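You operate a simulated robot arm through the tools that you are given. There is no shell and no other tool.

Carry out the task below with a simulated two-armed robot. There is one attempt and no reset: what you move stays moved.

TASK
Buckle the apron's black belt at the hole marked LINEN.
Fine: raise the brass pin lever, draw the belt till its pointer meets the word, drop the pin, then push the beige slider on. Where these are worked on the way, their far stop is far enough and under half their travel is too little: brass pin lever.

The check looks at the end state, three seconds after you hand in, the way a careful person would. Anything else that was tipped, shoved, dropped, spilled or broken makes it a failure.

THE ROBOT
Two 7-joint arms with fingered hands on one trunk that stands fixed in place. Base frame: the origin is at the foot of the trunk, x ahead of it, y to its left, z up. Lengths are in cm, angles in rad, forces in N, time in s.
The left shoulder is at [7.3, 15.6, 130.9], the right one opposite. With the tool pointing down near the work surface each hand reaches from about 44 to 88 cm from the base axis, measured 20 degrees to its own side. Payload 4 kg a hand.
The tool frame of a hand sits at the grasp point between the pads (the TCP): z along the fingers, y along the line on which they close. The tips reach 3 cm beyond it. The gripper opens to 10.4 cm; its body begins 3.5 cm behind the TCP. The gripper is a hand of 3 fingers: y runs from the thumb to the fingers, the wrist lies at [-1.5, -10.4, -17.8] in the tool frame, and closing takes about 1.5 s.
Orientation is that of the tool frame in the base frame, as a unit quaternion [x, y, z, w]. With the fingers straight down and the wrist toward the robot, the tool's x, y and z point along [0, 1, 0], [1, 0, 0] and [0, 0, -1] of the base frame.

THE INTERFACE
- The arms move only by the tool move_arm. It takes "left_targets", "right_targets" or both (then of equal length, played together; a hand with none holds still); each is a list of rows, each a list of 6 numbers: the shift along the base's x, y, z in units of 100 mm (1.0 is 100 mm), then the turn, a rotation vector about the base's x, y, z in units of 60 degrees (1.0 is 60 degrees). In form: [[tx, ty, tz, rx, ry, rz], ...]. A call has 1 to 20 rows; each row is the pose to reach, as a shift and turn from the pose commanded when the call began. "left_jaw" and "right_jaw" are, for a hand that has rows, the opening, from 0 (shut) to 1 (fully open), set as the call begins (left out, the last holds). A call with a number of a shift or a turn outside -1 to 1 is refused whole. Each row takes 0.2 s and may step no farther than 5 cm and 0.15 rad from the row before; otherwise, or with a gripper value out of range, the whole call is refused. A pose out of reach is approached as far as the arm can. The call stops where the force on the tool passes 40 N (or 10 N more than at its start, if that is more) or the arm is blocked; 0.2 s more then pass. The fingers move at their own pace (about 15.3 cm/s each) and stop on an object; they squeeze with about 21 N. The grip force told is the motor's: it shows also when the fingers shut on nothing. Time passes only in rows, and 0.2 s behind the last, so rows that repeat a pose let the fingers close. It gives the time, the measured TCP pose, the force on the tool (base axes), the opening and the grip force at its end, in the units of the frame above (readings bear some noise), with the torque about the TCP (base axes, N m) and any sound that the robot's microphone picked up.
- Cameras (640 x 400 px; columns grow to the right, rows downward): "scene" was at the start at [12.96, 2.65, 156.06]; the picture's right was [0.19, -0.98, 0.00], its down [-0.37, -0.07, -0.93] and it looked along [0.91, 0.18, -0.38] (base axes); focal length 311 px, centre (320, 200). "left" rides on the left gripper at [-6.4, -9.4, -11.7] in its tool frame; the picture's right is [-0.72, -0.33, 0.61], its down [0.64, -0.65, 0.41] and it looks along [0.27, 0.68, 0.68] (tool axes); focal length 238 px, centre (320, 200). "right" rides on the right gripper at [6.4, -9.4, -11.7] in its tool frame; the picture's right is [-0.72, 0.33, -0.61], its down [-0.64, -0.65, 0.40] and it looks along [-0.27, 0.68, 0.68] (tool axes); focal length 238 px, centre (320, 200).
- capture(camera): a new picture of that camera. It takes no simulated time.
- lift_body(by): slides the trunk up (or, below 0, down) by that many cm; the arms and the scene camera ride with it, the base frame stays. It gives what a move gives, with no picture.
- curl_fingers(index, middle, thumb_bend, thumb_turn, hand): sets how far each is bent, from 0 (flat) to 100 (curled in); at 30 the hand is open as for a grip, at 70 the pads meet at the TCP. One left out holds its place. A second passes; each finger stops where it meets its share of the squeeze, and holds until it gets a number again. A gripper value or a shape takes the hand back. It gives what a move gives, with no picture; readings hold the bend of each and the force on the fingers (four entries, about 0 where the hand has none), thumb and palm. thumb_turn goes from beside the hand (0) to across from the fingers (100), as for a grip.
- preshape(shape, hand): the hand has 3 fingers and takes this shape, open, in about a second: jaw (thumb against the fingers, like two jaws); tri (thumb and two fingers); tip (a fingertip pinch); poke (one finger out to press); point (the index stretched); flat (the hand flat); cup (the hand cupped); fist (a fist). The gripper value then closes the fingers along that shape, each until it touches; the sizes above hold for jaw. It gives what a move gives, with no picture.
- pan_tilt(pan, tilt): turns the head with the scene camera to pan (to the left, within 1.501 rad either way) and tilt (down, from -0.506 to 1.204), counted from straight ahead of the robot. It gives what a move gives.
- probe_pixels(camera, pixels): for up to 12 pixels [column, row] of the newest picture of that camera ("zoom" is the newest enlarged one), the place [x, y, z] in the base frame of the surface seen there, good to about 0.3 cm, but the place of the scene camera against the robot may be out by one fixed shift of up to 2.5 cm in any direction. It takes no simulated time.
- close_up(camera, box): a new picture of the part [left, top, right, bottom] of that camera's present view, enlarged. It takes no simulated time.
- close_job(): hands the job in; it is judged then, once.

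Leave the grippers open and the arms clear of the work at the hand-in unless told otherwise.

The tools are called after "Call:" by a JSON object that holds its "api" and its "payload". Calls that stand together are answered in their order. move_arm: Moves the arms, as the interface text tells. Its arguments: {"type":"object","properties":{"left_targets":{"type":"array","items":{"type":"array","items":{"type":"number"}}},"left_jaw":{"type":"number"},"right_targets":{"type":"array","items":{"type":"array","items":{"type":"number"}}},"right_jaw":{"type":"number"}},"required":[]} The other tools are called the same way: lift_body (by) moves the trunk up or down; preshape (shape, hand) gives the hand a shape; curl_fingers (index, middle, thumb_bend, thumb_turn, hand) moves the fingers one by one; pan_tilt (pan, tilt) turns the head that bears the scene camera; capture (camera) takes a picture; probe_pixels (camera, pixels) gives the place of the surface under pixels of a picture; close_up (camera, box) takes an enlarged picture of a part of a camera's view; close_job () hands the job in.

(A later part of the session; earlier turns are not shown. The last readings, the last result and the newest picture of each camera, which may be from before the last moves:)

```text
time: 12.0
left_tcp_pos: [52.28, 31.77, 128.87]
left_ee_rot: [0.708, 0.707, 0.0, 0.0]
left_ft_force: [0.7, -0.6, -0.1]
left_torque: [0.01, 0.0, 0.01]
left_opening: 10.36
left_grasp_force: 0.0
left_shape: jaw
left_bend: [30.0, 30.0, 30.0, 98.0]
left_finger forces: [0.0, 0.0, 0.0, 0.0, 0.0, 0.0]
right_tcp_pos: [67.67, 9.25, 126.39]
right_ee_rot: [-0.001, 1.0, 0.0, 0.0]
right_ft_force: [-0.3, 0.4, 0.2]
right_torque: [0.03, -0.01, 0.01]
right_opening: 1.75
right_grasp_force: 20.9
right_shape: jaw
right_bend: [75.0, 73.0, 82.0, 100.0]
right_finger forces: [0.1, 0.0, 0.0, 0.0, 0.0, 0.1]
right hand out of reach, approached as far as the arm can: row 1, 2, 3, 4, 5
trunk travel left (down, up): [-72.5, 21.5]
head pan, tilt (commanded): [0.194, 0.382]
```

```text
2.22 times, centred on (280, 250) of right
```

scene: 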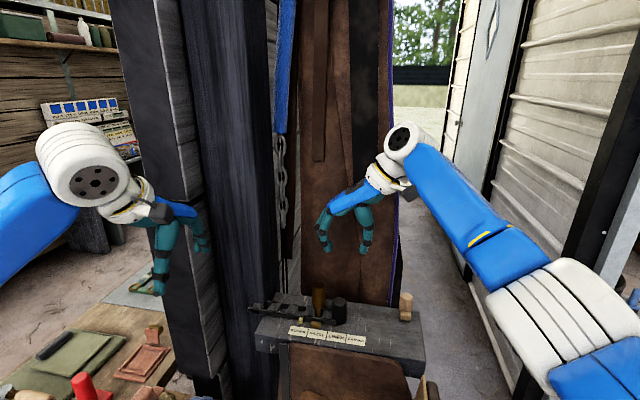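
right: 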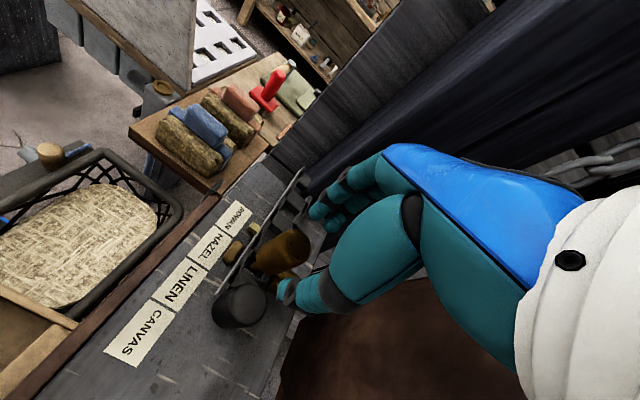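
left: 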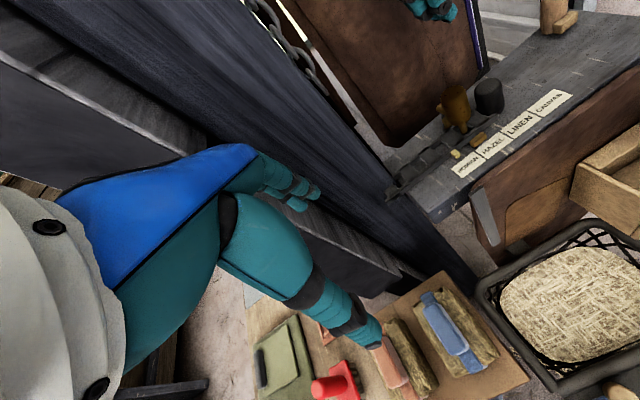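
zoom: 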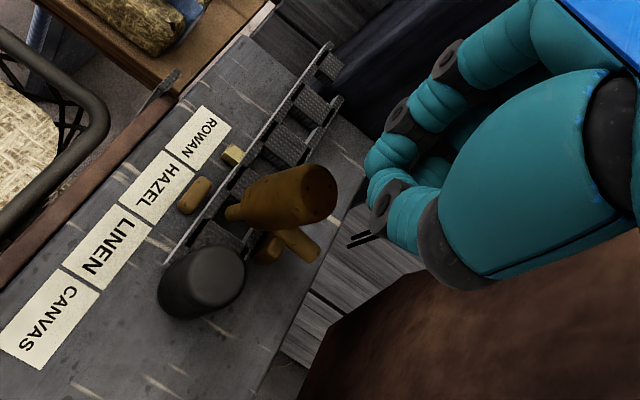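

The lever stays partly raised by itself, which helps. The right wrist is at its limit here, so I'll move the right hand off to the right, yaw back 30° and open it. After that the left hand can push the lever from the front.

Call:
{"api": "move_arm", "payload": {"right_targets": [[0, -0.2, 0.1, 0, 0, -0.1], [0, -0.4, 0.1, 0, 0, -0.2], [-0.1, -0.6, 0.1, 0, 0, -0.3], [-0.2, -0.8, 0.1, 0, 0, -0.4], [-0.3, -1.0, 0.1, 0, 0, -0.5]], "right_jaw": 0.6}}

Call:
{"api": "move_arm", "payload": {"right_targets": [[0, -0.3, 0.0, 0, 0, 0], [0, -0.6, 0.0, 0, 0, 0], [-0.1, -0.9, 0.0, 0, 0, 0]]}}

Call:
{"api": "capture", "payload": {"camera": "scene"}}

```text
time: 13.2
left_tcp_pos: [52.1, 32.0, 128.89]
left_ee_rot: [0.707, 0.707, -0.001, 0.001]
left_ft_force: [-0.9, -1.0, -0.1]
left_torque: [-0.01, -0.02, 0.04]
left_opening: 10.35
left_grasp_force: 0.0
left_shape: jaw
left_bend: [30.0, 30.0, 30.0, 98.0]
left_finger forces: [0.1, 0.1, 0.0, 0.1, 0.1, 0.0]
right_tcp_pos: [74.16, 1.92, 129.47]
right_ee_rot: [0.252, 0.968, -0.001, -0.001]
right_ft_force: [0.8, -0.6, -1.0]
right_torque: [0.01, -0.02, 0.0]
right_opening: 6.2
right_grasp_force: 0.1
right_shape: jaw
right_bend: [29.0, 41.0, 65.0, 100.0]
right_finger forces: [0.0, 0.0, 0.1, 0.0, 0.0, 0.1]
right hand out of reach, approached as far as the arm can: row 1, 2, 3, 4, 5
trunk travel left (down, up): [-72.5, 21.5]
head pan, tilt (commanded): [0.194, 0.382]
```

```text
time: 14.0
left_tcp_pos: [52.07, 31.78, 128.92]
left_ee_rot: [0.707, 0.707, -0.001, -0.001]
left_ft_force: [-0.4, -0.9, -0.5]
left_torque: [0.01, 0.01, -0.01]
left_opening: 10.38
left_grasp_force: 0.1
left_shape: jaw
left_bend: [30.0, 30.0, 30.0, 98.0]
left_finger forces: [0.1, 0.1, 0.1, 0.1, 0.0, 0.0]
right_tcp_pos: [75.48, -7.05, 130.11]
right_ee_rot: [0.258, 0.966, 0.0, -0.002]
right_ft_force: [0.0, -0.6, 0.4]
right_torque: [-0.03, 0.01, -0.01]
right_opening: 6.2
right_grasp_force: 0.1
right_shape: jaw
right_bend: [29.0, 41.0, 65.0, 100.0]
right_finger forces: [0.0, 0.1, 0.0, 0.1, 0.0, 0.1]
right hand out of reach, approached as far as the arm can: row 1, 2, 3
trunk travel left (down, up): [-72.5, 21.5]
head pan, tilt (commanded): [0.194, 0.382]
```

```text
taken
```

scene: 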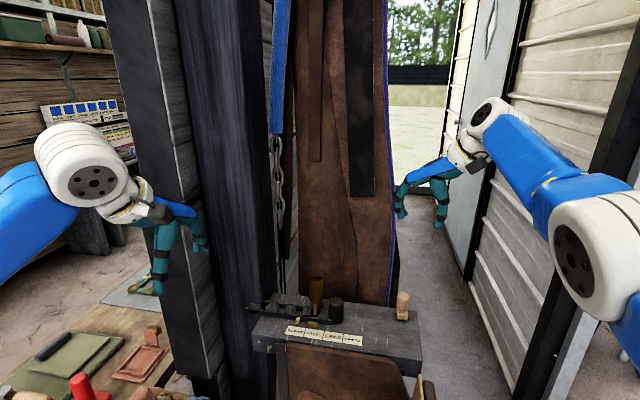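

The right arm is stuck against a joint limit, with the TCP at (75.5,-7,130). It's in free space, so I'll send it back toward its starting pose, gradually undoing the yaw.

Call:
{"api": "move_arm", "payload": {"right_targets": [[-0.1, -0.1, 0.1, 0, 0, -0.12], [-0.2, -0.2, 0.25, 0, 0, -0.25], [-0.3, -0.25, 0.4, 0, 0, -0.37], [-0.4, -0.3, 0.55, 0, 0, -0.5], [-0.5, -0.4, 0.7, 0, 0, -0.62], [-0.6, -0.45, 0.8, 0, 0, -0.75], [-0.75, -0.5, 0.9, 0, 0, -0.87], [-0.87, -0.53, 1.0, 0, 0, -1.0], [-0.87, -0.53, 1.0, 0, 0, -1.0]]}}

Call:
{"api": "capture", "payload": {"camera": "scene"}}

```text
time: 16.0
left_tcp_pos: [51.79, 32.04, 128.98]
left_ee_rot: [0.707, 0.707, 0.001, 0.002]
left_ft_force: [-0.8, 0.3, 0.5]
left_torque: [-0.02, 0.0, -0.02]
left_opening: 10.36
left_grasp_force: 0.1
left_shape: jaw
left_bend: [30.0, 30.0, 30.0, 98.0]
left_finger forces: [0.0, 0.0, 0.0, 0.1, 0.1, 0.0]
right_tcp_pos: [75.7, -10.69, 144.68]
right_ee_rot: [0.698, 0.716, 0.0, 0.0]
right_ft_force: [0.9, -0.8, 0.2]
right_torque: [0.01, -0.04, 0.0]
right_opening: 6.22
right_grasp_force: 0.1
right_shape: jaw
right_bend: [29.0, 41.0, 65.0, 100.0]
right_finger forces: [0.1, 0.0, 0.0, 0.0, 0.0, 0.0]
right hand out of reach, approached as far as the arm can: row 1, 2, 3, 4, 5, 6, 7, 8, 9
trunk travel left (down, up): [-72.5, 21.5]
head pan, tilt (commanded): [0.194, 0.382]
```

```text
taken
```

scene: 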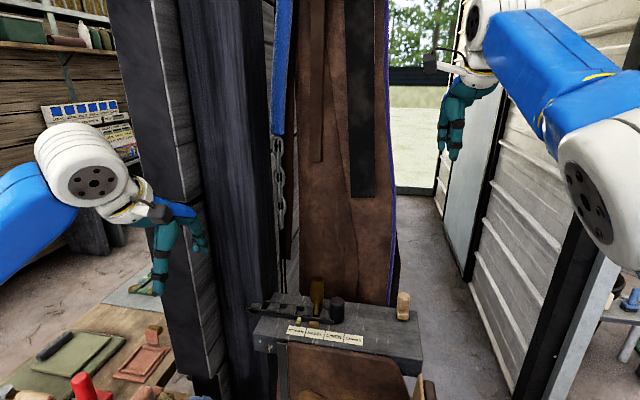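

The orientation followed but x didn't. I'll test with a plain move back and to the right to see what the arm answers.

Call:
{"api": "move_arm", "payload": {"right_targets": [[-0.2, -0.2, 0.0, 0, 0, 0], [-0.4, -0.4, 0.0, 0, 0, 0], [-0.6, -0.6, 0.0, 0, 0, 0], [-0.6, -0.8, 0.0, 0, 0, 0], [-0.6, -1.0, 0.0, 0, 0, 0], [-0.6, -1.0, 0.0, 0, 0, 0]]}}

Call:
{"api": "capture", "payload": {"camera": "scene"}}

```text
time: 17.4
left_tcp_pos: [52.09, 31.82, 128.9]
left_ee_rot: [0.708, 0.707, 0.0, 0.0]
left_ft_force: [-0.2, 0.1, 0.9]
left_torque: [0.01, -0.03, 0.02]
left_opening: 10.37
left_grasp_force: 0.1
left_shape: jaw
left_bend: [30.0, 30.0, 30.0, 98.0]
left_finger forces: [0.0, 0.0, 0.1, 0.0, 0.0, 0.1]
right_tcp_pos: [75.27, -20.86, 147.44]
right_ee_rot: [0.707, 0.707, 0.001, 0.0]
right_ft_force: [-0.7, 0.5, 1.3]
right_torque: [0.0, -0.03, -0.01]
right_opening: 6.25
right_grasp_force: 0.2
right_shape: jaw
right_bend: [29.0, 41.0, 65.0, 100.0]
right_finger forces: [0.0, 0.0, 0.0, 0.0, 0.0, 0.0]
right hand out of reach, approached as far as the arm can: row 1, 2, 3, 4, 5, 6
trunk travel left (down, up): [-72.5, 21.5]
head pan, tilt (commanded): [0.194, 0.382]
```

```text
taken
```

scene: 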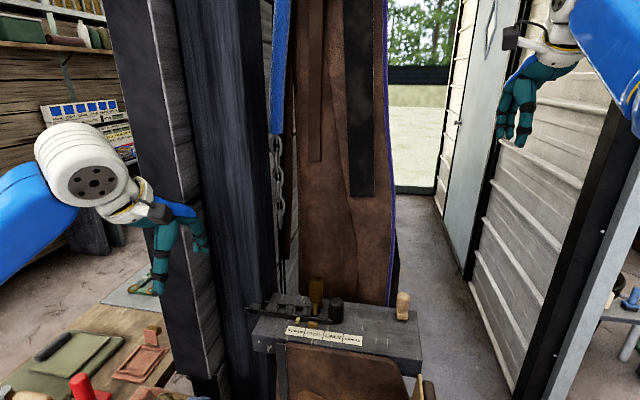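

y and z follow but x stays near 75, so the arm may be stretched straight at its elbow. I'll turn the head right to look at it.

Call:
{"api": "pan_tilt", "payload": {"pan": -0.7, "tilt": 0.1}}

Call:
{"api": "capture", "payload": {"camera": "scene"}}

```text
time: 18.6
left_tcp_pos: [52.13, 32.04, 128.93]
left_ee_rot: [0.707, 0.707, -0.001, 0.001]
left_ft_force: [0.6, -0.3, 0.2]
left_torque: [-0.03, -0.03, 0.04]
left_opening: 10.37
left_grasp_force: 0.1
left_shape: jaw
left_bend: [30.0, 30.0, 30.0, 98.0]
left_finger forces: [0.0, 0.0, 0.1, 0.1, 0.0, 0.0]
right_tcp_pos: [75.49, -20.73, 147.49]
right_ee_rot: [0.707, 0.707, -0.001, -0.001]
right_ft_force: [-0.2, -0.4, -0.2]
right_torque: [-0.03, 0.02, -0.03]
right_opening: 6.25
right_grasp_force: 0.0
right_shape: jaw
right_bend: [29.0, 41.0, 65.0, 100.0]
right_finger forces: [0.0, 0.0, 0.0, 0.0, 0.1, 0.0]
trunk travel left (down, up): [-72.5, 21.5]
head pan, tilt (commanded): [-0.7, 0.099]
```

```text
taken
```

scene: 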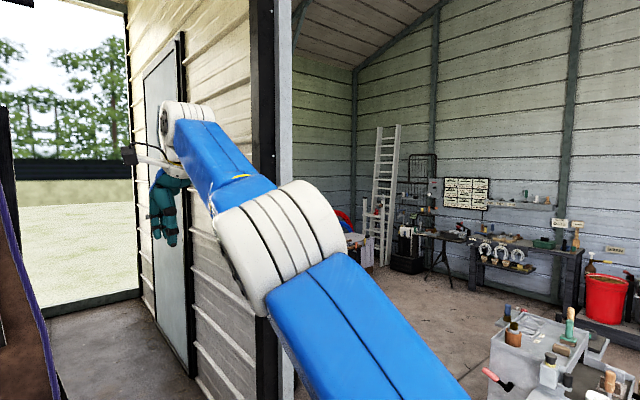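

The elbow is nearly straight. I'll bring the commanded point forward again while tipping the fingers forward to ease the wrist, and see if the elbow unlocks.

Call:
{"api": "move_arm", "payload": {"right_targets": [[0.2, 0.0, 0, 0, -0.1, 0], [0.4, 0.0, 0, 0, -0.2, 0], [0.6, 0.0, 0, 0, -0.3, 0], [0.8, 0.0, 0, 0, -0.4, 0], [1.0, 0.0, 0, 0, -0.5, 0], [1.0, 0.0, 0, 0, -0.6, 0], [1.0, 0, 0, 0, -0.6, 0]]}}

Call:
{"api": "capture", "payload": {"camera": "scene"}}

```text
time: 20.2
left_tcp_pos: [52.03, 31.92, 129.03]
left_ee_rot: [0.708, 0.707, 0.0, 0.001]
left_ft_force: [0.3, -0.3, 1.1]
left_torque: [-0.01, 0.03, 0.03]
left_opening: 10.36
left_grasp_force: 0.0
left_shape: jaw
left_bend: [30.0, 30.0, 30.0, 98.0]
left_finger forces: [0.0, 0.0, 0.0, 0.1, 0.0, 0.1]
right_tcp_pos: [88.05, -20.71, 148.41]
right_ee_rot: [0.673, 0.672, 0.219, 0.22]
right_ft_force: [0.7, 0.0, -0.2]
right_torque: [0.01, -0.03, 0.01]
right_opening: 6.22
right_grasp_force: 0.0
right_shape: jaw
right_bend: [29.0, 41.0, 65.0, 100.0]
right_finger forces: [0.1, 0.0, 0.0, 0.0, 0.1, 0.0]
right hand out of reach, approached as far as the arm can: row 1, 2, 3, 4, 5, 6, 7
trunk travel left (down, up): [-72.5, 21.5]
head pan, tilt (commanded): [-0.7, 0.099]
```

```text
taken
```

scene: 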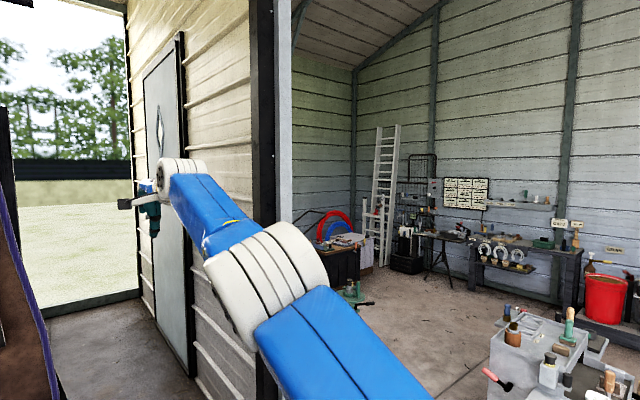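

The arm is fully straight (shoulder to wrist about 67 cm), so pulling it straight inward does nothing. Sideways motion that matches the elbow's bend should free it. I'll probe the wall for clearance, then try moving down and inward.

Call:
{"api": "probe_pixels", "payload": {"camera": "scene", "pixels": [[160, 120], [215, 150], [262, 60], [150, 230], [60, 330], [260, 260], [300, 320], [185, 185], [20, 250]]}}

```text
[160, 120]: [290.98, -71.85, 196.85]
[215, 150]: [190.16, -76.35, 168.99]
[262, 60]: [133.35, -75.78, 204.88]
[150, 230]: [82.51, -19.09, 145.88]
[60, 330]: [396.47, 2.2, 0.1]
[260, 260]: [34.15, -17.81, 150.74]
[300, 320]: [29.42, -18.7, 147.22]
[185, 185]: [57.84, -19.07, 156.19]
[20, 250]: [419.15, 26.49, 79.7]
```

Plenty of room (the wall is at y≈-72). I'll move the command downward 10 cm with a bit of +y to see if the elbow bends.

Call:
{"api": "move_arm", "payload": {"right_targets": [[0, 0.0, -0.2, 0, 0, 0], [0, 0.0, -0.4, 0, 0, 0], [0, 0.0, -0.6, 0, 0, 0], [0, 0.0, -0.8, 0, 0, 0], [0, 0.0, -1.0, 0, 0, 0], [0, 0, -1.0, 0, 0, 0]]}}

Call:
{"api": "capture", "payload": {"camera": "scene"}}

```text
time: 21.6
left_tcp_pos: [52.08, 31.79, 128.81]
left_ee_rot: [0.707, 0.707, -0.001, 0.0]
left_ft_force: [-0.7, 0.2, -0.2]
left_torque: [0.01, 0.01, -0.04]
left_opening: 10.36
left_grasp_force: 0.1
left_shape: jaw
left_bend: [30.0, 30.0, 30.0, 98.0]
left_finger forces: [0.0, 0.1, 0.1, 0.1, 0.0, 0.0]
right_tcp_pos: [90.85, -20.86, 138.95]
right_ee_rot: [0.672, 0.673, 0.218, 0.219]
right_ft_force: [0.0, 0.1, -0.3]
right_torque: [0.02, 0.0, 0.02]
right_opening: 6.24
right_grasp_force: 0.1
right_shape: jaw
right_bend: [29.0, 41.0, 65.0, 100.0]
right_finger forces: [0.0, 0.0, 0.1, 0.1, 0.1, 0.0]
right hand out of reach, approached as far as the arm can: row 1, 2, 3, 4, 5, 6
trunk travel left (down, up): [-72.5, 21.5]
head pan, tilt (commanded): [-0.7, 0.099]
```

```text
taken
```

scene: 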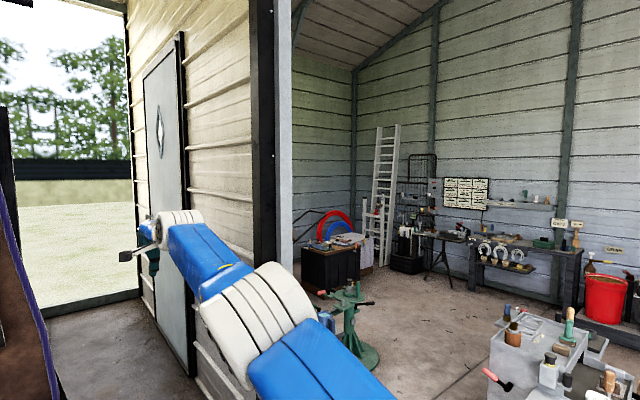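

Reckoning from the approached pose, the numbers fit: tangential moves are followed, while the elbow stays straight. I've tried -y, +z and -z, so I'll try +y with a slight pull back.

Call:
{"api": "move_arm", "payload": {"right_targets": [[-0.1, 0.2, 0, 0, 0, 0], [-0.2, 0.4, 0, 0, 0, 0], [-0.3, 0.6, 0, 0, 0, 0], [-0.4, 0.8, 0, 0, 0, 0], [-0.5, 1.0, 0, 0, 0, 0], [-0.6, 1.0, 0, 0, 0, 0]]}}

Call:
{"api": "capture", "payload": {"camera": "scene"}}

```text
time: 23.0
left_tcp_pos: [52.08, 31.83, 128.92]
left_ee_rot: [0.707, 0.707, -0.001, 0.001]
left_ft_force: [0.8, 0.6, 0.3]
left_torque: [0.01, -0.01, 0.01]
left_opening: 10.36
left_grasp_force: 0.0
left_shape: jaw
left_bend: [30.0, 30.0, 30.0, 98.0]
left_finger forces: [0.0, 0.0, 0.0, 0.1, 0.1, 0.0]
right_tcp_pos: [89.81, -10.0, 140.22]
right_ee_rot: [0.673, 0.673, 0.217, 0.218]
right_ft_force: [-0.1, 0.6, -0.5]
right_torque: [0.0, 0.01, 0.02]
right_opening: 6.23
right_grasp_force: 0.0
right_shape: jaw
right_bend: [29.0, 41.0, 65.0, 100.0]
right_finger forces: [0.0, 0.0, 0.0, 0.1, 0.0, 0.0]
right hand out of reach, approached as far as the arm can: row 1, 2, 3, 4, 5, 6
trunk travel left (down, up): [-72.5, 21.5]
head pan, tilt (commanded): [-0.7, 0.099]
```

```text
taken
```

scene: 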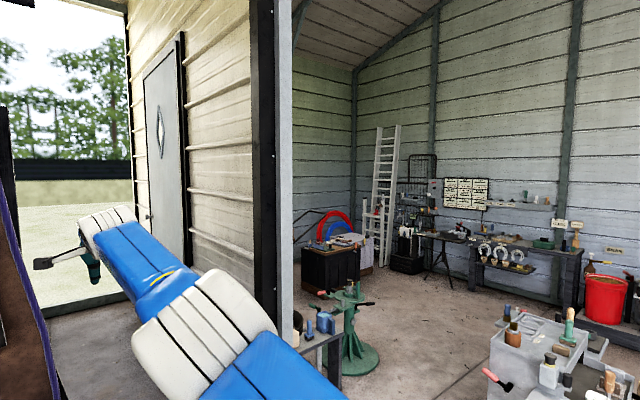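

Still straight. I'll try a long, slow pull directly inward along the arm (20 small rows).

Call:
{"api": "move_arm", "payload": {"right_targets": [[-0.05, 0, -0.013, 0, 0, 0], [-0.1, 0, -0.026, 0, 0, 0], [-0.15, 0, -0.04, 0, 0, 0], [-0.2, 0, -0.05, 0, 0, 0], [-0.25, 0, -0.065, 0, 0, 0], [-0.3, 0, -0.08, 0, 0, 0], [-0.35, 0, -0.09, 0, 0, 0], [-0.4, 0, -0.1, 0, 0, 0], [-0.45, 0, -0.12, 0, 0, 0], [-0.5, 0, -0.13, 0, 0, 0], [-0.55, 0, -0.145, 0, 0, 0], [-0.6, 0, -0.16, 0, 0, 0], [-0.65, 0, -0.17, 0, 0, 0], [-0.7, 0, -0.18, 0, 0, 0], [-0.75, 0, -0.2, 0, 0, 0], [-0.8, 0, -0.21, 0, 0, 0], [-0.85, 0, -0.22, 0, 0, 0], [-0.9, 0, -0.24, 0, 0, 0], [-0.95, 0, -0.25, 0, 0, 0], [-1.0, 0, -0.26, 0, 0, 0]]}}

Call:
{"api": "capture", "payload": {"camera": "scene"}}

```text
time: 27.2
left_tcp_pos: [52.19, 31.92, 128.83]
left_ee_rot: [0.707, 0.707, 0.0, 0.0]
left_ft_force: [-0.3, 0.2, 0.0]
left_torque: [0.02, -0.01, -0.01]
left_opening: 10.36
left_grasp_force: 0.0
left_shape: jaw
left_bend: [30.0, 30.0, 30.0, 98.0]
left_finger forces: [0.0, 0.0, 0.0, 0.0, 0.1, 0.0]
right_tcp_pos: [89.5, -8.42, 140.07]
right_ee_rot: [0.671, 0.673, 0.219, 0.218]
right_ft_force: [-0.1, -0.5, -0.3]
right_torque: [-0.02, 0.05, 0.0]
right_opening: 6.23
right_grasp_force: 0.2
right_shape: jaw
right_bend: [29.0, 41.0, 65.0, 100.0]
right_finger forces: [0.0, 0.0, 0.0, 0.0, 0.0, 0.0]
right hand out of reach, approached as far as the arm can: row 1, 2, 3, 4, 5, 6, 7, 8, 9, 10, 11, 12, 13, 14, 15, 16, 17, 18, 19, 20
trunk travel left (down, up): [-72.5, 21.5]
head pan, tilt (commanded): [-0.7, 0.099]
```

```text
taken
```

scene: 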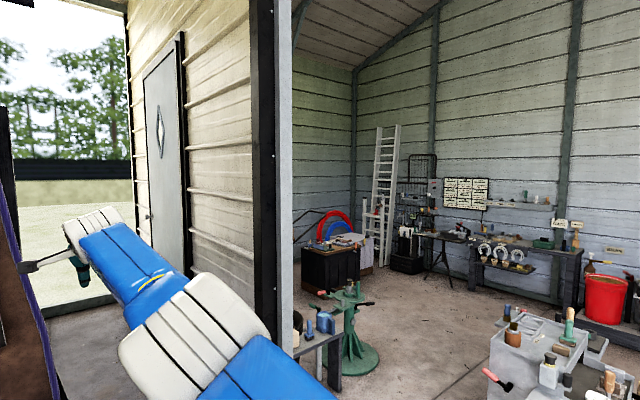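

The numbers don't settle which pose the arm counts as "commanded". I'll issue a one-row zero move to see if it still reports out of reach.

Call:
{"api": "move_arm", "payload": {"right_targets": [[0, 0, 0, 0, 0, 0]]}}

```text
time: 27.6
left_tcp_pos: [52.1, 31.89, 128.76]
left_ee_rot: [0.707, 0.707, 0.0, 0.001]
left_ft_force: [-0.4, 0.2, -0.2]
left_torque: [0.02, 0.01, -0.02]
left_opening: 10.36
left_grasp_force: 0.1
left_shape: jaw
left_bend: [30.0, 30.0, 30.0, 98.0]
left_finger forces: [0.0, 0.0, 0.1, 0.0, 0.0, 0.0]
right_tcp_pos: [89.52, -8.45, 139.98]
right_ee_rot: [0.672, 0.673, 0.218, 0.219]
right_ft_force: [-0.4, -0.3, 0.7]
right_torque: [0.01, 0.03, 0.02]
right_opening: 6.22
right_grasp_force: 0.0
right_shape: jaw
right_bend: [29.0, 41.0, 65.0, 100.0]
right_finger forces: [0.1, 0.1, 0.0, 0.1, 0.0, 0.0]
trunk travel left (down, up): [-72.5, 21.5]
head pan, tilt (commanded): [-0.7, 0.099]
```

A zero move isn't flagged, so the commanded pose resets to the approached one. I'll probe four small tangential directions with 1 cm inward and read which rows are flagged.

Call:
{"api": "move_arm", "payload": {"right_targets": [[-0.1, 0, 0.2, 0, 0, 0], [-0.1, 0, -0.2, 0, 0, 0], [-0.1, 0.2, 0, 0, 0, 0], [-0.1, -0.2, 0, 0, 0, 0], [-0.1, 0, 0, 0.1, 0, 0], [-0.1, 0, 0, -0.04, 0, 0], [-0.1, 0, 0, 0, 0.1, 0], [-0.1, 0, 0, 0, -0.04, 0], [-0.1, 0, 0, 0, 0, 0.1], [-0.1, 0, 0, 0, 0, -0.04]]}}

```text
time: 29.8
left_tcp_pos: [51.99, 32.17, 128.87]
left_ee_rot: [0.708, 0.707, -0.001, 0.002]
left_ft_force: [0.5, 0.5, 0.1]
left_torque: [-0.03, -0.01, 0.0]
left_opening: 10.36
left_grasp_force: 0.1
left_shape: jaw
left_bend: [30.0, 30.0, 30.0, 98.0]
left_finger forces: [0.0, 0.0, 0.1, 0.1, 0.0, 0.0]
right_tcp_pos: [88.43, -8.3, 140.19]
right_ee_rot: [0.687, 0.658, 0.212, 0.224]
right_ft_force: [0.2, -0.6, 0.4]
right_torque: [0.0, -0.01, -0.04]
right_opening: 6.23
right_grasp_force: 0.1
right_shape: jaw
right_bend: [29.0, 41.0, 65.0, 100.0]
right_finger forces: [0.0, 0.0, 0.1, 0.0, 0.0, 0.0]
right hand out of reach, approached as far as the arm can: row 1, 2, 3, 4, 5, 6, 7
trunk travel left (down, up): [-72.5, 21.5]
head pan, tilt (commanded): [-0.7, 0.099]
```

Rows 8–10 were reached and x moved in 1 cm, so the elbow is unlocked. I'll keep pulling back gently.

Call:
{"api": "move_arm", "payload": {"right_targets": [[-0.05, 0, -0.01, 0, 0, 0], [-0.1, 0, -0.02, 0, 0, 0], [-0.15, 0, -0.03, 0, 0, 0], [-0.2, 0, -0.04, 0, 0, 0], [-0.3, 0, -0.06, 0, 0, 0], [-0.4, -0.02, -0.08, 0, 0, 0], [-0.55, -0.05, -0.08, 0, 0, 0], [-0.7, -0.1, -0.08, 0, 0, 0], [-0.85, -0.15, -0.08, 0, 0, 0], [-1.0, -0.2, -0.08, 0, 0, 0]]}}

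```text
time: 32.0
left_tcp_pos: [52.11, 31.81, 128.92]
left_ee_rot: [0.708, 0.707, 0.0, 0.0]
left_ft_force: [-0.4, 0.5, -0.5]
left_torque: [0.01, -0.02, -0.01]
left_opening: 10.4
left_grasp_force: 0.0
left_shape: jaw
left_bend: [30.0, 30.0, 30.0, 98.0]
left_finger forces: [0.1, 0.0, 0.1, 0.0, 0.0, 0.0]
right_tcp_pos: [78.38, -10.65, 139.28]
right_ee_rot: [0.687, 0.658, 0.214, 0.224]
right_ft_force: [0.3, 0.3, 1.3]
right_torque: [0.0, 0.0, 0.0]
right_opening: 6.21
right_grasp_force: 0.1
right_shape: jaw
right_bend: [29.0, 41.0, 65.0, 100.0]
right_finger forces: [0.0, 0.0, 0.1, 0.0, 0.0, 0.0]
trunk travel left (down, up): [-72.5, 21.5]
head pan, tilt (commanded): [-0.7, 0.099]
```

Moving freely again. I'll back off to about (60,-15) and undo the forward pitch.

Call:
{"api": "move_arm", "payload": {"right_targets": [[-0.2, -0.05, 0, 0, 0.1, 0.0], [-0.4, -0.1, 0, 0, 0.2, 0.0], [-0.6, -0.2, 0, 0, 0.3, 0.0], [-0.8, -0.3, 0, 0, 0.4, 0.0], [-1.0, -0.4, 0, 0, 0.5, 0.02], [-1.0, -0.4, 0, 0, 0.6, 0.04]]}}

Call:
{"api": "move_arm", "payload": {"right_targets": [[-0.2, 0, 0, 0, 0, 0], [-0.4, 0, 0, 0, 0, 0], [-0.6, -0.05, 0, 0, 0, 0], [-0.8, -0.1, 0, 0, 0, 0]]}}

Call:
{"api": "capture", "payload": {"camera": "scene"}}

```text
time: 33.4
left_tcp_pos: [52.1, 31.83, 128.93]
left_ee_rot: [0.708, 0.707, 0.0, 0.001]
left_ft_force: [0.4, 0.1, 0.1]
left_torque: [0.03, 0.01, -0.01]
left_opening: 10.4
left_grasp_force: 0.0
left_shape: jaw
left_bend: [30.0, 30.0, 30.0, 98.0]
left_finger forces: [0.0, 0.1, 0.0, 0.0, 0.1, 0.0]
right_tcp_pos: [68.46, -14.48, 139.39]
right_ee_rot: [0.705, 0.709, -0.006, 0.002]
right_ft_force: [1.0, 0.5, -0.3]
right_torque: [-0.01, 0.0, -0.01]
right_opening: 6.22
right_grasp_force: 0.1
right_shape: jaw
right_bend: [29.0, 41.0, 65.0, 100.0]
right_finger forces: [0.0, 0.1, 0.1, 0.1, 0.0, 0.0]
trunk travel left (down, up): [-72.5, 21.5]
head pan, tilt (commanded): [-0.7, 0.099]
```

```text
time: 34.4
left_tcp_pos: [52.1, 31.8, 128.93]
left_ee_rot: [0.707, 0.707, 0.001, 0.001]
left_ft_force: [0.2, 0.1, 0.1]
left_torque: [-0.01, 0.02, -0.01]
left_opening: 10.38
left_grasp_force: 0.1
left_shape: jaw
left_bend: [30.0, 30.0, 30.0, 98.0]
left_finger forces: [0.0, 0.0, 0.0, 0.0, 0.0, 0.1]
right_tcp_pos: [60.39, -15.6, 139.41]
right_ee_rot: [0.705, 0.709, -0.004, 0.005]
right_ft_force: [-0.2, 0.5, 0.1]
right_torque: [0.02, 0.03, 0.01]
right_opening: 6.23
right_grasp_force: 0.2
right_shape: jaw
right_bend: [29.0, 41.0, 65.0, 100.0]
right_finger forces: [0.0, 0.0, 0.0, 0.0, 0.1, 0.0]
trunk travel left (down, up): [-72.5, 21.5]
head pan, tilt (commanded): [-0.7, 0.099]
```

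```text
taken
```

scene: 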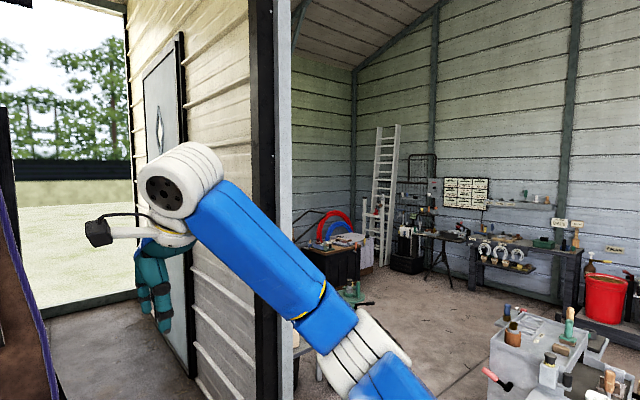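

The right arm has recovered and is parked at (60,-15.6,139). I'll turn the head back to the shelf. The left hand closes its fingers, pitches 45° forward and moves toward the front of the brass knob.

Call:
{"api": "pan_tilt", "payload": {"pan": 0.15, "tilt": 0.6}}

Call:
{"api": "move_arm", "payload": {"left_targets": [[0, -0.15, -0.05, 0, -0.12, 0], [0, -0.3, -0.1, 0, -0.25, 0], [0, -0.45, -0.15, 0, -0.37, 0], [0, -0.6, -0.2, 0, -0.5, 0], [0, -0.8, -0.3, 0, -0.62, 0], [0, -1.0, -0.4, 0, -0.75, 0]], "left_jaw": 0.0}}

Call:
{"api": "capture", "payload": {"camera": "scene"}}

Call:
{"api": "capture", "payload": {"camera": "left"}}

```text
time: 35.6
left_tcp_pos: [52.14, 32.04, 128.95]
left_ee_rot: [0.708, 0.707, 0.001, -0.001]
left_ft_force: [-0.3, -0.3, -0.1]
left_torque: [0.0, -0.02, -0.02]
left_opening: 10.38
left_grasp_force: 0.1
left_shape: jaw
left_bend: [30.0, 30.0, 30.0, 98.0]
left_finger forces: [0.0, 0.0, 0.0, 0.1, 0.1, 0.1]
right_tcp_pos: [60.49, -15.55, 139.33]
right_ee_rot: [0.705, 0.709, -0.004, 0.005]
right_ft_force: [-0.4, 0.8, -0.4]
right_torque: [-0.01, 0.01, 0.01]
right_opening: 6.21
right_grasp_force: 0.1
right_shape: jaw
right_bend: [29.0, 41.0, 65.0, 100.0]
right_finger forces: [0.1, 0.0, 0.0, 0.0, 0.0, 0.0]
trunk travel left (down, up): [-72.5, 21.5]
head pan, tilt (commanded): [0.15, 0.6]
```

```text
time: 37.0
left_tcp_pos: [52.84, 20.53, 124.55]
left_ee_rot: [0.66, 0.65, 0.272, 0.261]
left_ft_force: [-0.3, 0.5, 1.3]
left_torque: [0.03, 0.03, -0.06]
left_opening: 0.0
left_grasp_force: 21.2
left_shape: jaw
left_bend: [70.0, 70.0, 45.0, 100.0]
left_finger forces: [0.0, 0.0, 0.0, 0.0, 0.1, 0.0]
left hand out of reach, approached as far as the arm can: row 6
right_tcp_pos: [60.26, -17.69, 139.05]
right_ee_rot: [0.706, 0.708, 0.001, -0.001]
right_ft_force: [1.1, -2.4, -0.4]
right_torque: [0.1, 0.0, 0.05]
right_opening: 6.22
right_grasp_force: 0.2
right_shape: jaw
right_bend: [29.0, 41.0, 65.0, 100.0]
right_finger forces: [0.0, 0.1, 0.1, 0.0, 0.1, 0.1]
trunk travel left (down, up): [-72.5, 21.5]
head pan, tilt (commanded): [0.15, 0.6]
```

```text
taken
```

scene: 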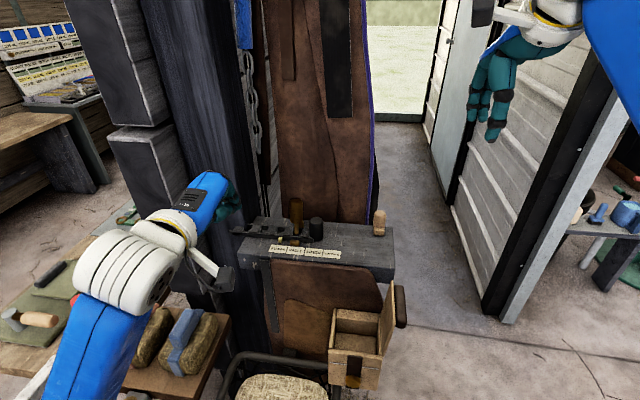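

```text
taken
```

left: 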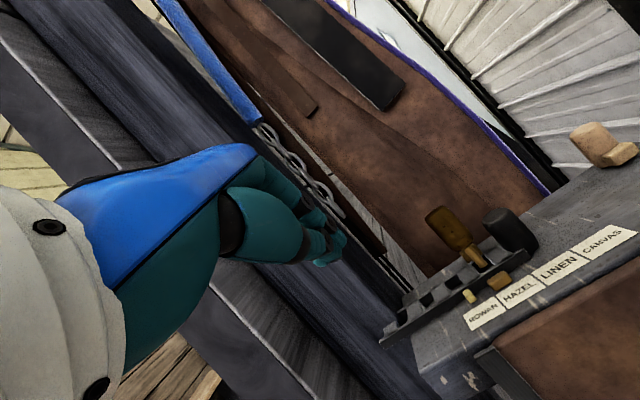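

The left hand is tilted 45°. Row 6 was only flagged for being too folded, and moving forward will ease that. A close-up of the lever from the left camera shows its present angle.

Call:
{"api": "close_up", "payload": {"camera": "left", "box": [370, 180, 560, 340]}}

Call:
{"api": "move_arm", "payload": {"left_targets": [[0.2, 0, 0, 0, 0, 0], [0.4, -0.1, -0.1, 0, 0, 0], [0.6, -0.3, -0.2, 0, 0, 0], [0.6, -0.5, -0.4, 0, 0, 0], [0.6, -0.7, -0.6, 0, 0, 0]]}}

Call:
{"api": "capture", "payload": {"camera": "scene"}}

Call:
{"api": "capture", "payload": {"camera": "left"}}

```text
2.50 times, centred on (465, 260) of left
```

zoom: 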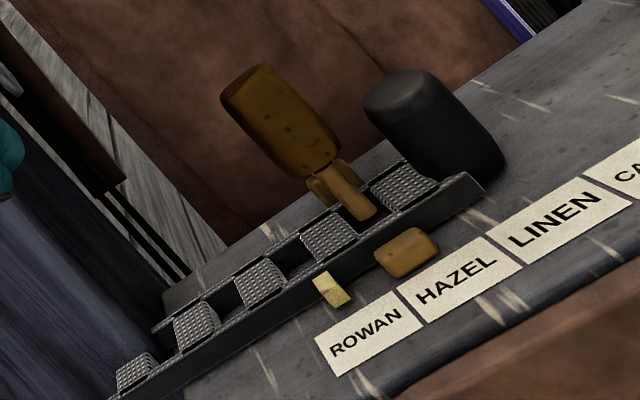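

```text
time: 38.2
left_tcp_pos: [58.86, 16.12, 118.12]
left_ee_rot: [0.652, 0.654, 0.27, 0.272]
left_ft_force: [-0.9, -0.2, 0.4]
left_torque: [-0.01, 0.03, -0.02]
left_opening: 0.0
left_grasp_force: 20.8
left_shape: jaw
left_bend: [70.0, 70.0, 45.0, 100.0]
left_finger forces: [0.1, 0.0, 0.1, 0.1, 0.0, 0.1]
right_tcp_pos: [60.24, -14.68, 139.61]
right_ee_rot: [0.705, 0.709, -0.006, 0.007]
right_ft_force: [-0.1, -0.1, 0.5]
right_torque: [-0.02, 0.0, 0.0]
right_opening: 6.22
right_grasp_force: 0.1
right_shape: jaw
right_bend: [29.0, 41.0, 65.0, 100.0]
right_finger forces: [0.0, 0.1, 0.0, 0.1, 0.1, 0.0]
trunk travel left (down, up): [-72.5, 21.5]
head pan, tilt (commanded): [0.15, 0.6]
```

```text
taken
```

scene: 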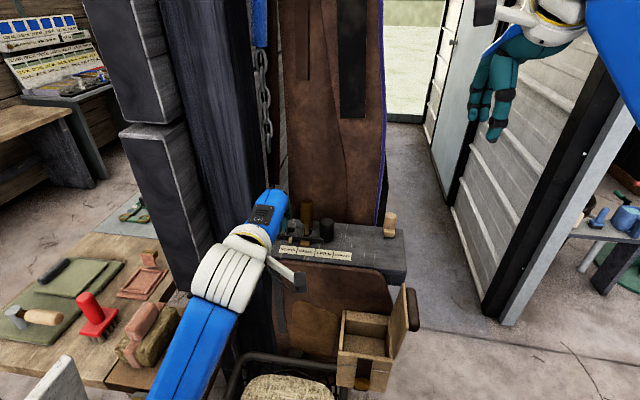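

```text
taken
```

left: 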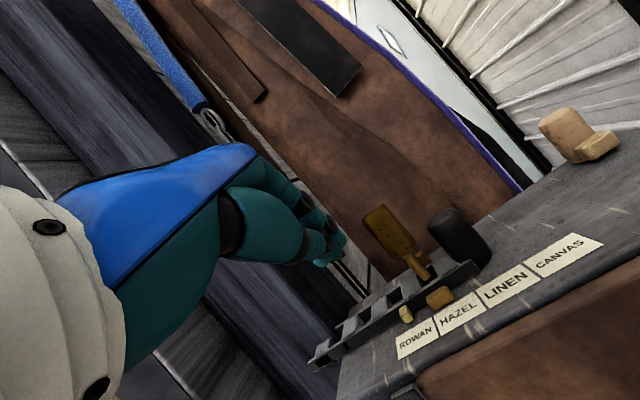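

The hand is close to the knob. I'll probe the knob and the fingertips in this left picture.

Call:
{"api": "probe_pixels", "payload": {"camera": "left", "pixels": [[373, 213], [385, 228], [400, 243], [418, 265], [424, 275], [325, 260], [335, 245], [338, 235], [448, 215], [470, 250]]}}

Call:
{"api": "close_up", "payload": {"camera": "left", "box": [280, 180, 500, 360]}}

```text
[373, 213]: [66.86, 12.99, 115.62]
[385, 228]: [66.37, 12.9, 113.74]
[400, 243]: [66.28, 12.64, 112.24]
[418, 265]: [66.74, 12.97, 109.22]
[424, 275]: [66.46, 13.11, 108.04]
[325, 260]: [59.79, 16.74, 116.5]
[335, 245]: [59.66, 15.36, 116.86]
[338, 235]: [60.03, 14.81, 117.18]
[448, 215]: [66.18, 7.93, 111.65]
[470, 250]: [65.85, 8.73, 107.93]
```

```text
2.22 times, centred on (390, 270) of left
```

zoom: 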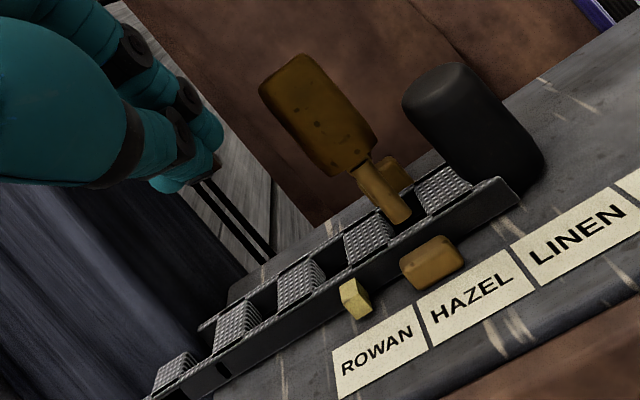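

The tips are at about (61,16,116) and the knob front is at (66.4,13). I'll line up in y, come close, then push back along the lever's arc, watching the force.

Call:
{"api": "move_arm", "payload": {"left_targets": [[0.0, -0.31, 0.0, 0, 0, 0], [0.15, -0.31, -0.1, 0, 0, 0], [0.31, -0.31, -0.18, 0, 0, 0], [0.45, -0.31, -0.15, 0, 0, 0], [0.55, -0.31, -0.1, 0, 0, 0], [0.65, -0.31, -0.02, 0, 0, 0]]}}

Call:
{"api": "close_up", "payload": {"camera": "left", "box": [280, 180, 500, 360]}}

Call:
{"api": "close_up", "payload": {"camera": "scene", "box": [230, 170, 430, 290]}}

```text
time: 39.6
left_tcp_pos: [65.5, 11.41, 118.07]
left_ee_rot: [0.653, 0.652, 0.273, 0.27]
left_ft_force: [-1.0, -1.5, 1.3]
left_torque: [0.03, 0.0, -0.01]
left_opening: 0.0
left_grasp_force: 20.8
left_shape: jaw
left_bend: [70.0, 70.0, 45.0, 100.0]
left_finger forces: [0.1, 0.0, 0.0, 0.0, 0.0, 0.1]
right_tcp_pos: [60.45, -16.1, 139.36]
right_ee_rot: [0.705, 0.709, -0.003, 0.002]
right_ft_force: [-0.8, 0.5, -0.2]
right_torque: [0.02, 0.0, 0.01]
right_opening: 6.22
right_grasp_force: 0.1
right_shape: jaw
right_bend: [29.0, 41.0, 65.0, 100.0]
right_finger forces: [0.1, 0.0, 0.1, 0.0, 0.0, 0.1]
trunk travel left (down, up): [-72.5, 21.5]
head pan, tilt (commanded): [0.15, 0.6]
```

```text
2.22 times, centred on (390, 270) of left
```

zoom: 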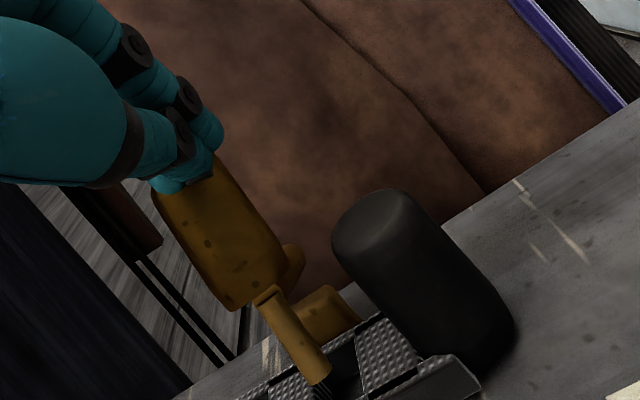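

```text
3.20 times, centred on (330, 230) of scene
```

zoom: 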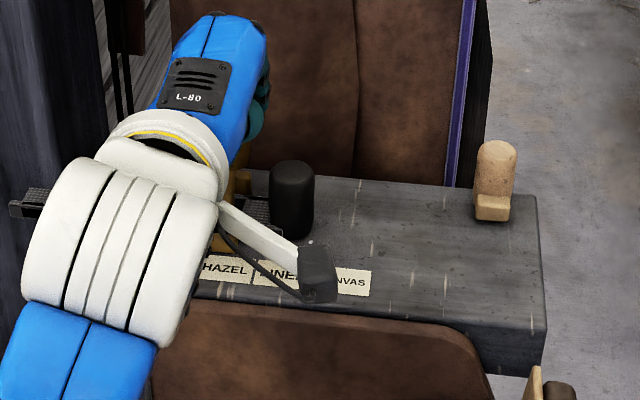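

The fingertips are at the knob's top and it's tilting further with little force. I'll continue along the arc.

Call:
{"api": "move_arm", "payload": {"left_targets": [[0.0, 0.0, 0.0, 0, 0, 0], [0.1, 0.0, 0.04, 0, 0, 0], [0.2, 0.0, 0.07, 0, 0, 0], [0.3, 0.0, 0.07, 0, 0, 0], [0.4, 0.0, 0.05, 0, 0, 0], [0.4, 0.0, 0.05, 0, 0, 0]]}}

Call:
{"api": "close_up", "payload": {"camera": "left", "box": [280, 180, 500, 360]}}

Call:
{"api": "capture", "payload": {"camera": "left"}}

```text
time: 41.0
left_tcp_pos: [69.36, 11.91, 118.64]
left_ee_rot: [0.653, 0.653, 0.272, 0.271]
left_ft_force: [-5.3, 0.3, 6.6]
left_torque: [0.08, 0.0, 0.02]
left_opening: 0.0
left_grasp_force: 20.8
left_shape: jaw
left_bend: [70.0, 70.0, 45.0, 100.0]
left_finger forces: [0.1, 0.1, 0.0, 0.0, 0.1, 0.1]
right_tcp_pos: [60.29, -15.79, 139.47]
right_ee_rot: [0.705, 0.709, -0.004, 0.004]
right_ft_force: [-0.6, -0.1, -0.1]
right_torque: [-0.02, -0.01, -0.01]
right_opening: 6.21
right_grasp_force: 0.1
right_shape: jaw
right_bend: [29.0, 41.0, 65.0, 100.0]
right_finger forces: [0.0, 0.0, 0.0, 0.0, 0.1, 0.0]
trunk travel left (down, up): [-72.5, 21.5]
head pan, tilt (commanded): [0.15, 0.6]
```

```text
2.22 times, centred on (390, 270) of left
```

zoom: 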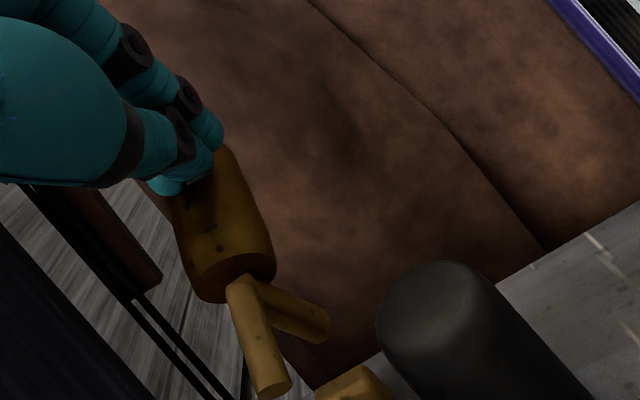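

```text
taken
```

left: 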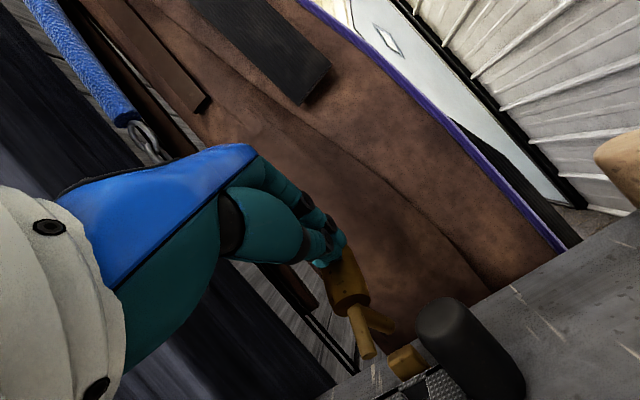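

The lever is well up and the pin is clear of the belt. I'll push on a bit to find the far stop (apron at x≈81; tips at about 71.5).

Call:
{"api": "move_arm", "payload": {"left_targets": [[0.1, 0.03, 0.0, 0, 0, 0], [0.2, 0.05, -0.03, 0, 0, 0], [0.3, 0.05, -0.08, 0, 0, 0], [0.3, 0.05, -0.08, 0, 0, 0]]}}

Call:
{"api": "close_up", "payload": {"camera": "left", "box": [280, 180, 500, 360]}}

Call:
{"api": "close_up", "payload": {"camera": "right", "box": [0, 30, 270, 200]}}

```text
time: 41.8
left_tcp_pos: [71.49, 12.14, 119.68]
left_ee_rot: [0.65, 0.646, 0.281, 0.285]
left_ft_force: [-15.4, -3.2, 28.5]
left_torque: [0.16, 0.0, 0.09]
left_opening: 0.0
left_grasp_force: 21.4
left_shape: jaw
left_bend: [70.0, 70.0, 46.0, 100.0]
left_finger forces: [0.0, 44.6, 0.0, 0.0, 0.0, 0.0]
right_tcp_pos: [59.81, -15.84, 139.62]
right_ee_rot: [0.705, 0.709, -0.002, 0.005]
right_ft_force: [-0.2, 0.2, -0.1]
right_torque: [0.0, -0.01, -0.02]
right_opening: 6.23
right_grasp_force: 0.0
right_shape: jaw
right_bend: [29.0, 41.0, 65.0, 100.0]
right_finger forces: [0.1, 0.0, 0.0, 0.0, 0.0, 0.0]
trunk travel left (down, up): [-72.5, 21.5]
head pan, tilt (commanded): [0.15, 0.6]
stopped in row 3 (left hand): the force on the tool passed its limit at 43 N (the readings are from after the stop); the commanded pose is now the measured one
```

```text
2.22 times, centred on (390, 270) of left
```

zoom: 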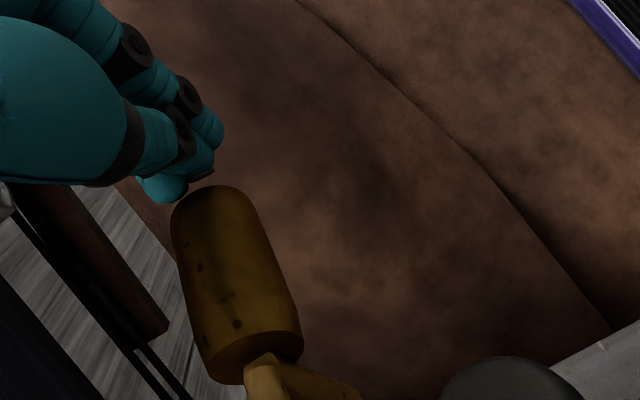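

```text
2.35 times, centred on (135, 115) of right
```

zoom: 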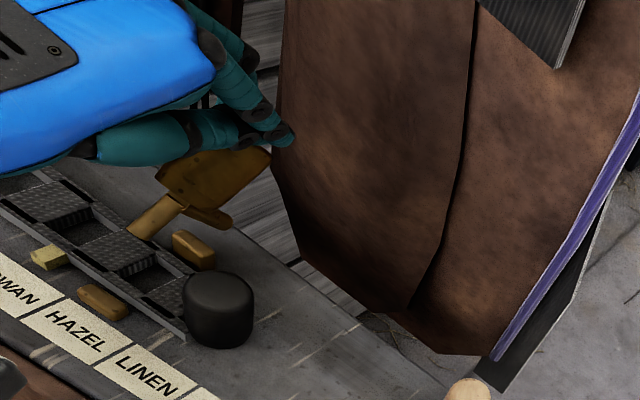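

Far stop reached (43 N), and the lever is well up. I'll withdraw the left hand up and back to the left, then see if the lever stays.

Call:
{"api": "move_arm", "payload": {"left_targets": [[-0.1, 0, 0.15, 0, 0, 0], [-0.3, 0.0, 0.3, 0, 0, 0], [-0.6, 0.1, 0.4, 0, 0, 0], [-0.9, 0.3, 0.5, 0, 0, 0], [-1.0, 0.6, 0.5, 0, 0, 0], [-1.0, 1.0, 0.5, 0, 0, 0]]}}

Call:
{"api": "close_up", "payload": {"camera": "right", "box": [0, 30, 270, 200]}}

Call:
{"api": "close_up", "payload": {"camera": "scene", "box": [230, 170, 430, 290]}}

```text
time: 43.1
left_tcp_pos: [62.12, 22.6, 123.5]
left_ee_rot: [0.652, 0.65, 0.274, 0.278]
left_ft_force: [1.2, 0.0, -0.4]
left_torque: [0.03, -0.01, -0.05]
left_opening: 0.0
left_grasp_force: 20.4
left_shape: jaw
left_bend: [70.0, 70.0, 46.0, 100.0]
left_finger forces: [0.1, 0.1, 0.0, 0.1, 0.1, 0.0]
right_tcp_pos: [60.47, -15.26, 139.39]
right_ee_rot: [0.706, 0.709, -0.005, 0.004]
right_ft_force: [-0.1, -0.4, -0.3]
right_torque: [-0.04, 0.01, 0.0]
right_opening: 6.23
right_grasp_force: 0.0
right_shape: jaw
right_bend: [29.0, 41.0, 65.0, 100.0]
right_finger forces: [0.0, 0.0, 0.0, 0.0, 0.1, 0.0]
trunk travel left (down, up): [-72.5, 21.5]
head pan, tilt (commanded): [0.15, 0.6]
```

```text
2.35 times, centred on (135, 115) of right
```

zoom: 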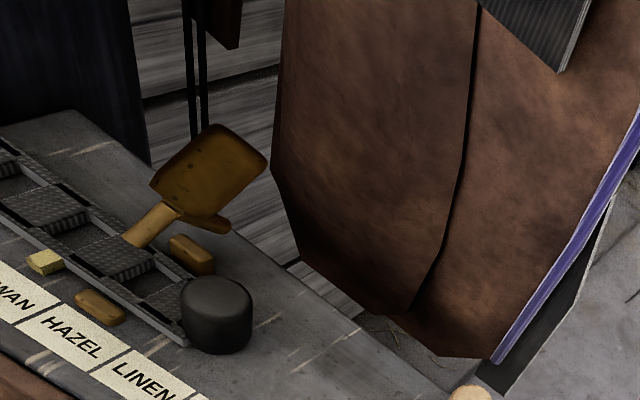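

```text
3.20 times, centred on (330, 230) of scene
```

zoom: 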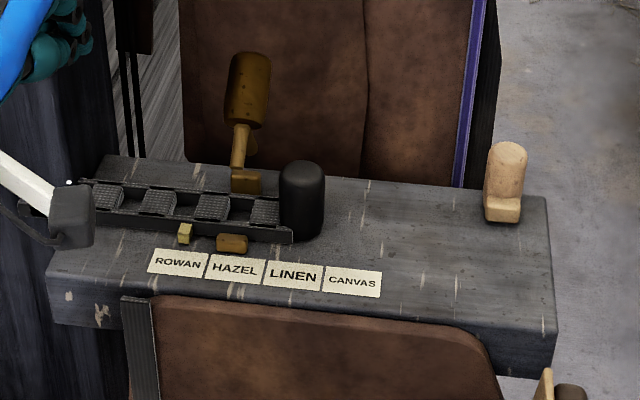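

The lever holds itself up. The belt comes next. The right hand (fingers down, closing along x) goes over the black knob at about (67.2, 8.75), z 107–111.6. I'll carry it across at height first.

Call:
{"api": "move_arm", "payload": {"right_targets": [[0.1, 0.35, -0.1, 0, 0, 0], [0.2, 0.7, -0.3, 0, 0, 0], [0.3, 1.0, -0.6, 0, 0, 0]], "right_jaw": 0.6}}

Call:
{"api": "move_arm", "payload": {"right_targets": [[0.2, 0.4, -0.2, 0, 0, 0], [0.38, 0.8, -0.3, 0, 0, 0], [0.38, 1.0, -0.4, 0, 0, 0], [0.38, 1.0, -0.6, 0, 0, 0]]}}

Call:
{"api": "capture", "payload": {"camera": "scene"}}

Call:
{"api": "capture", "payload": {"camera": "right"}}

```text
time: 44.0
left_tcp_pos: [62.31, 22.77, 123.37]
left_ee_rot: [0.652, 0.651, 0.273, 0.277]
left_ft_force: [0.7, 0.1, 0.4]
left_torque: [0.0, -0.01, -0.02]
left_opening: 0.0
left_grasp_force: 20.8
left_shape: jaw
left_bend: [70.0, 70.0, 46.0, 100.0]
left_finger forces: [0.0, 0.0, 0.0, 0.0, 0.0, 0.0]
right_tcp_pos: [63.53, -5.17, 133.38]
right_ee_rot: [0.705, 0.709, -0.005, 0.005]
right_ft_force: [-0.5, 1.2, 0.3]
right_torque: [-0.02, 0.0, -0.01]
right_opening: 6.21
right_grasp_force: 0.2
right_shape: jaw
right_bend: [29.0, 41.0, 65.0, 100.0]
right_finger forces: [0.0, 0.0, 0.0, 0.0, 0.0, 0.0]
trunk travel left (down, up): [-72.5, 21.5]
head pan, tilt (commanded): [0.15, 0.6]
```

```text
time: 45.0
left_tcp_pos: [62.12, 22.35, 123.47]
left_ee_rot: [0.652, 0.651, 0.275, 0.275]
left_ft_force: [0.8, 0.2, 0.7]
left_torque: [0.03, 0.0, 0.03]
left_opening: 0.0
left_grasp_force: 20.7
left_shape: jaw
left_bend: [70.0, 70.0, 46.0, 100.0]
left_finger forces: [0.0, 0.1, 0.0, 0.1, 0.0, 0.1]
right_tcp_pos: [67.33, 4.26, 127.26]
right_ee_rot: [0.705, 0.709, -0.004, 0.004]
right_ft_force: [-0.2, -0.1, 0.3]
right_torque: [-0.01, 0.0, 0.04]
right_opening: 6.22
right_grasp_force: 0.0
right_shape: jaw
right_bend: [29.0, 41.0, 65.0, 100.0]
right_finger forces: [0.1, 0.1, 0.0, 0.0, 0.0, 0.0]
trunk travel left (down, up): [-72.5, 21.5]
head pan, tilt (commanded): [0.15, 0.6]
```

```text
taken
```

scene: 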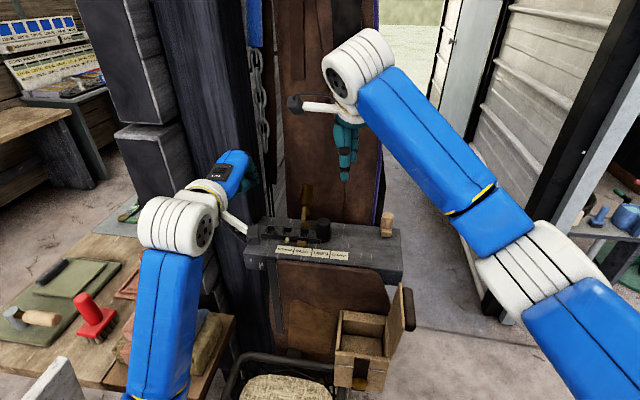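

```text
taken
```

right: 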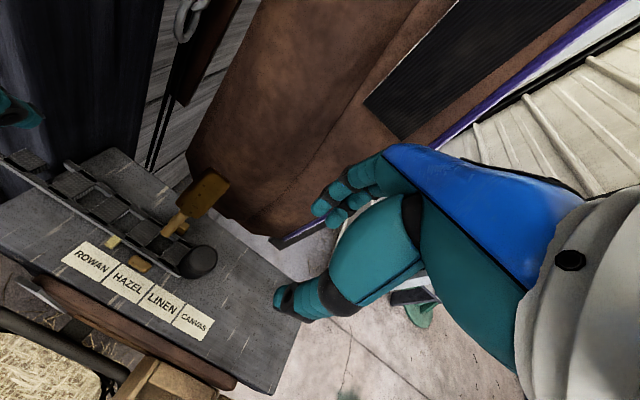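

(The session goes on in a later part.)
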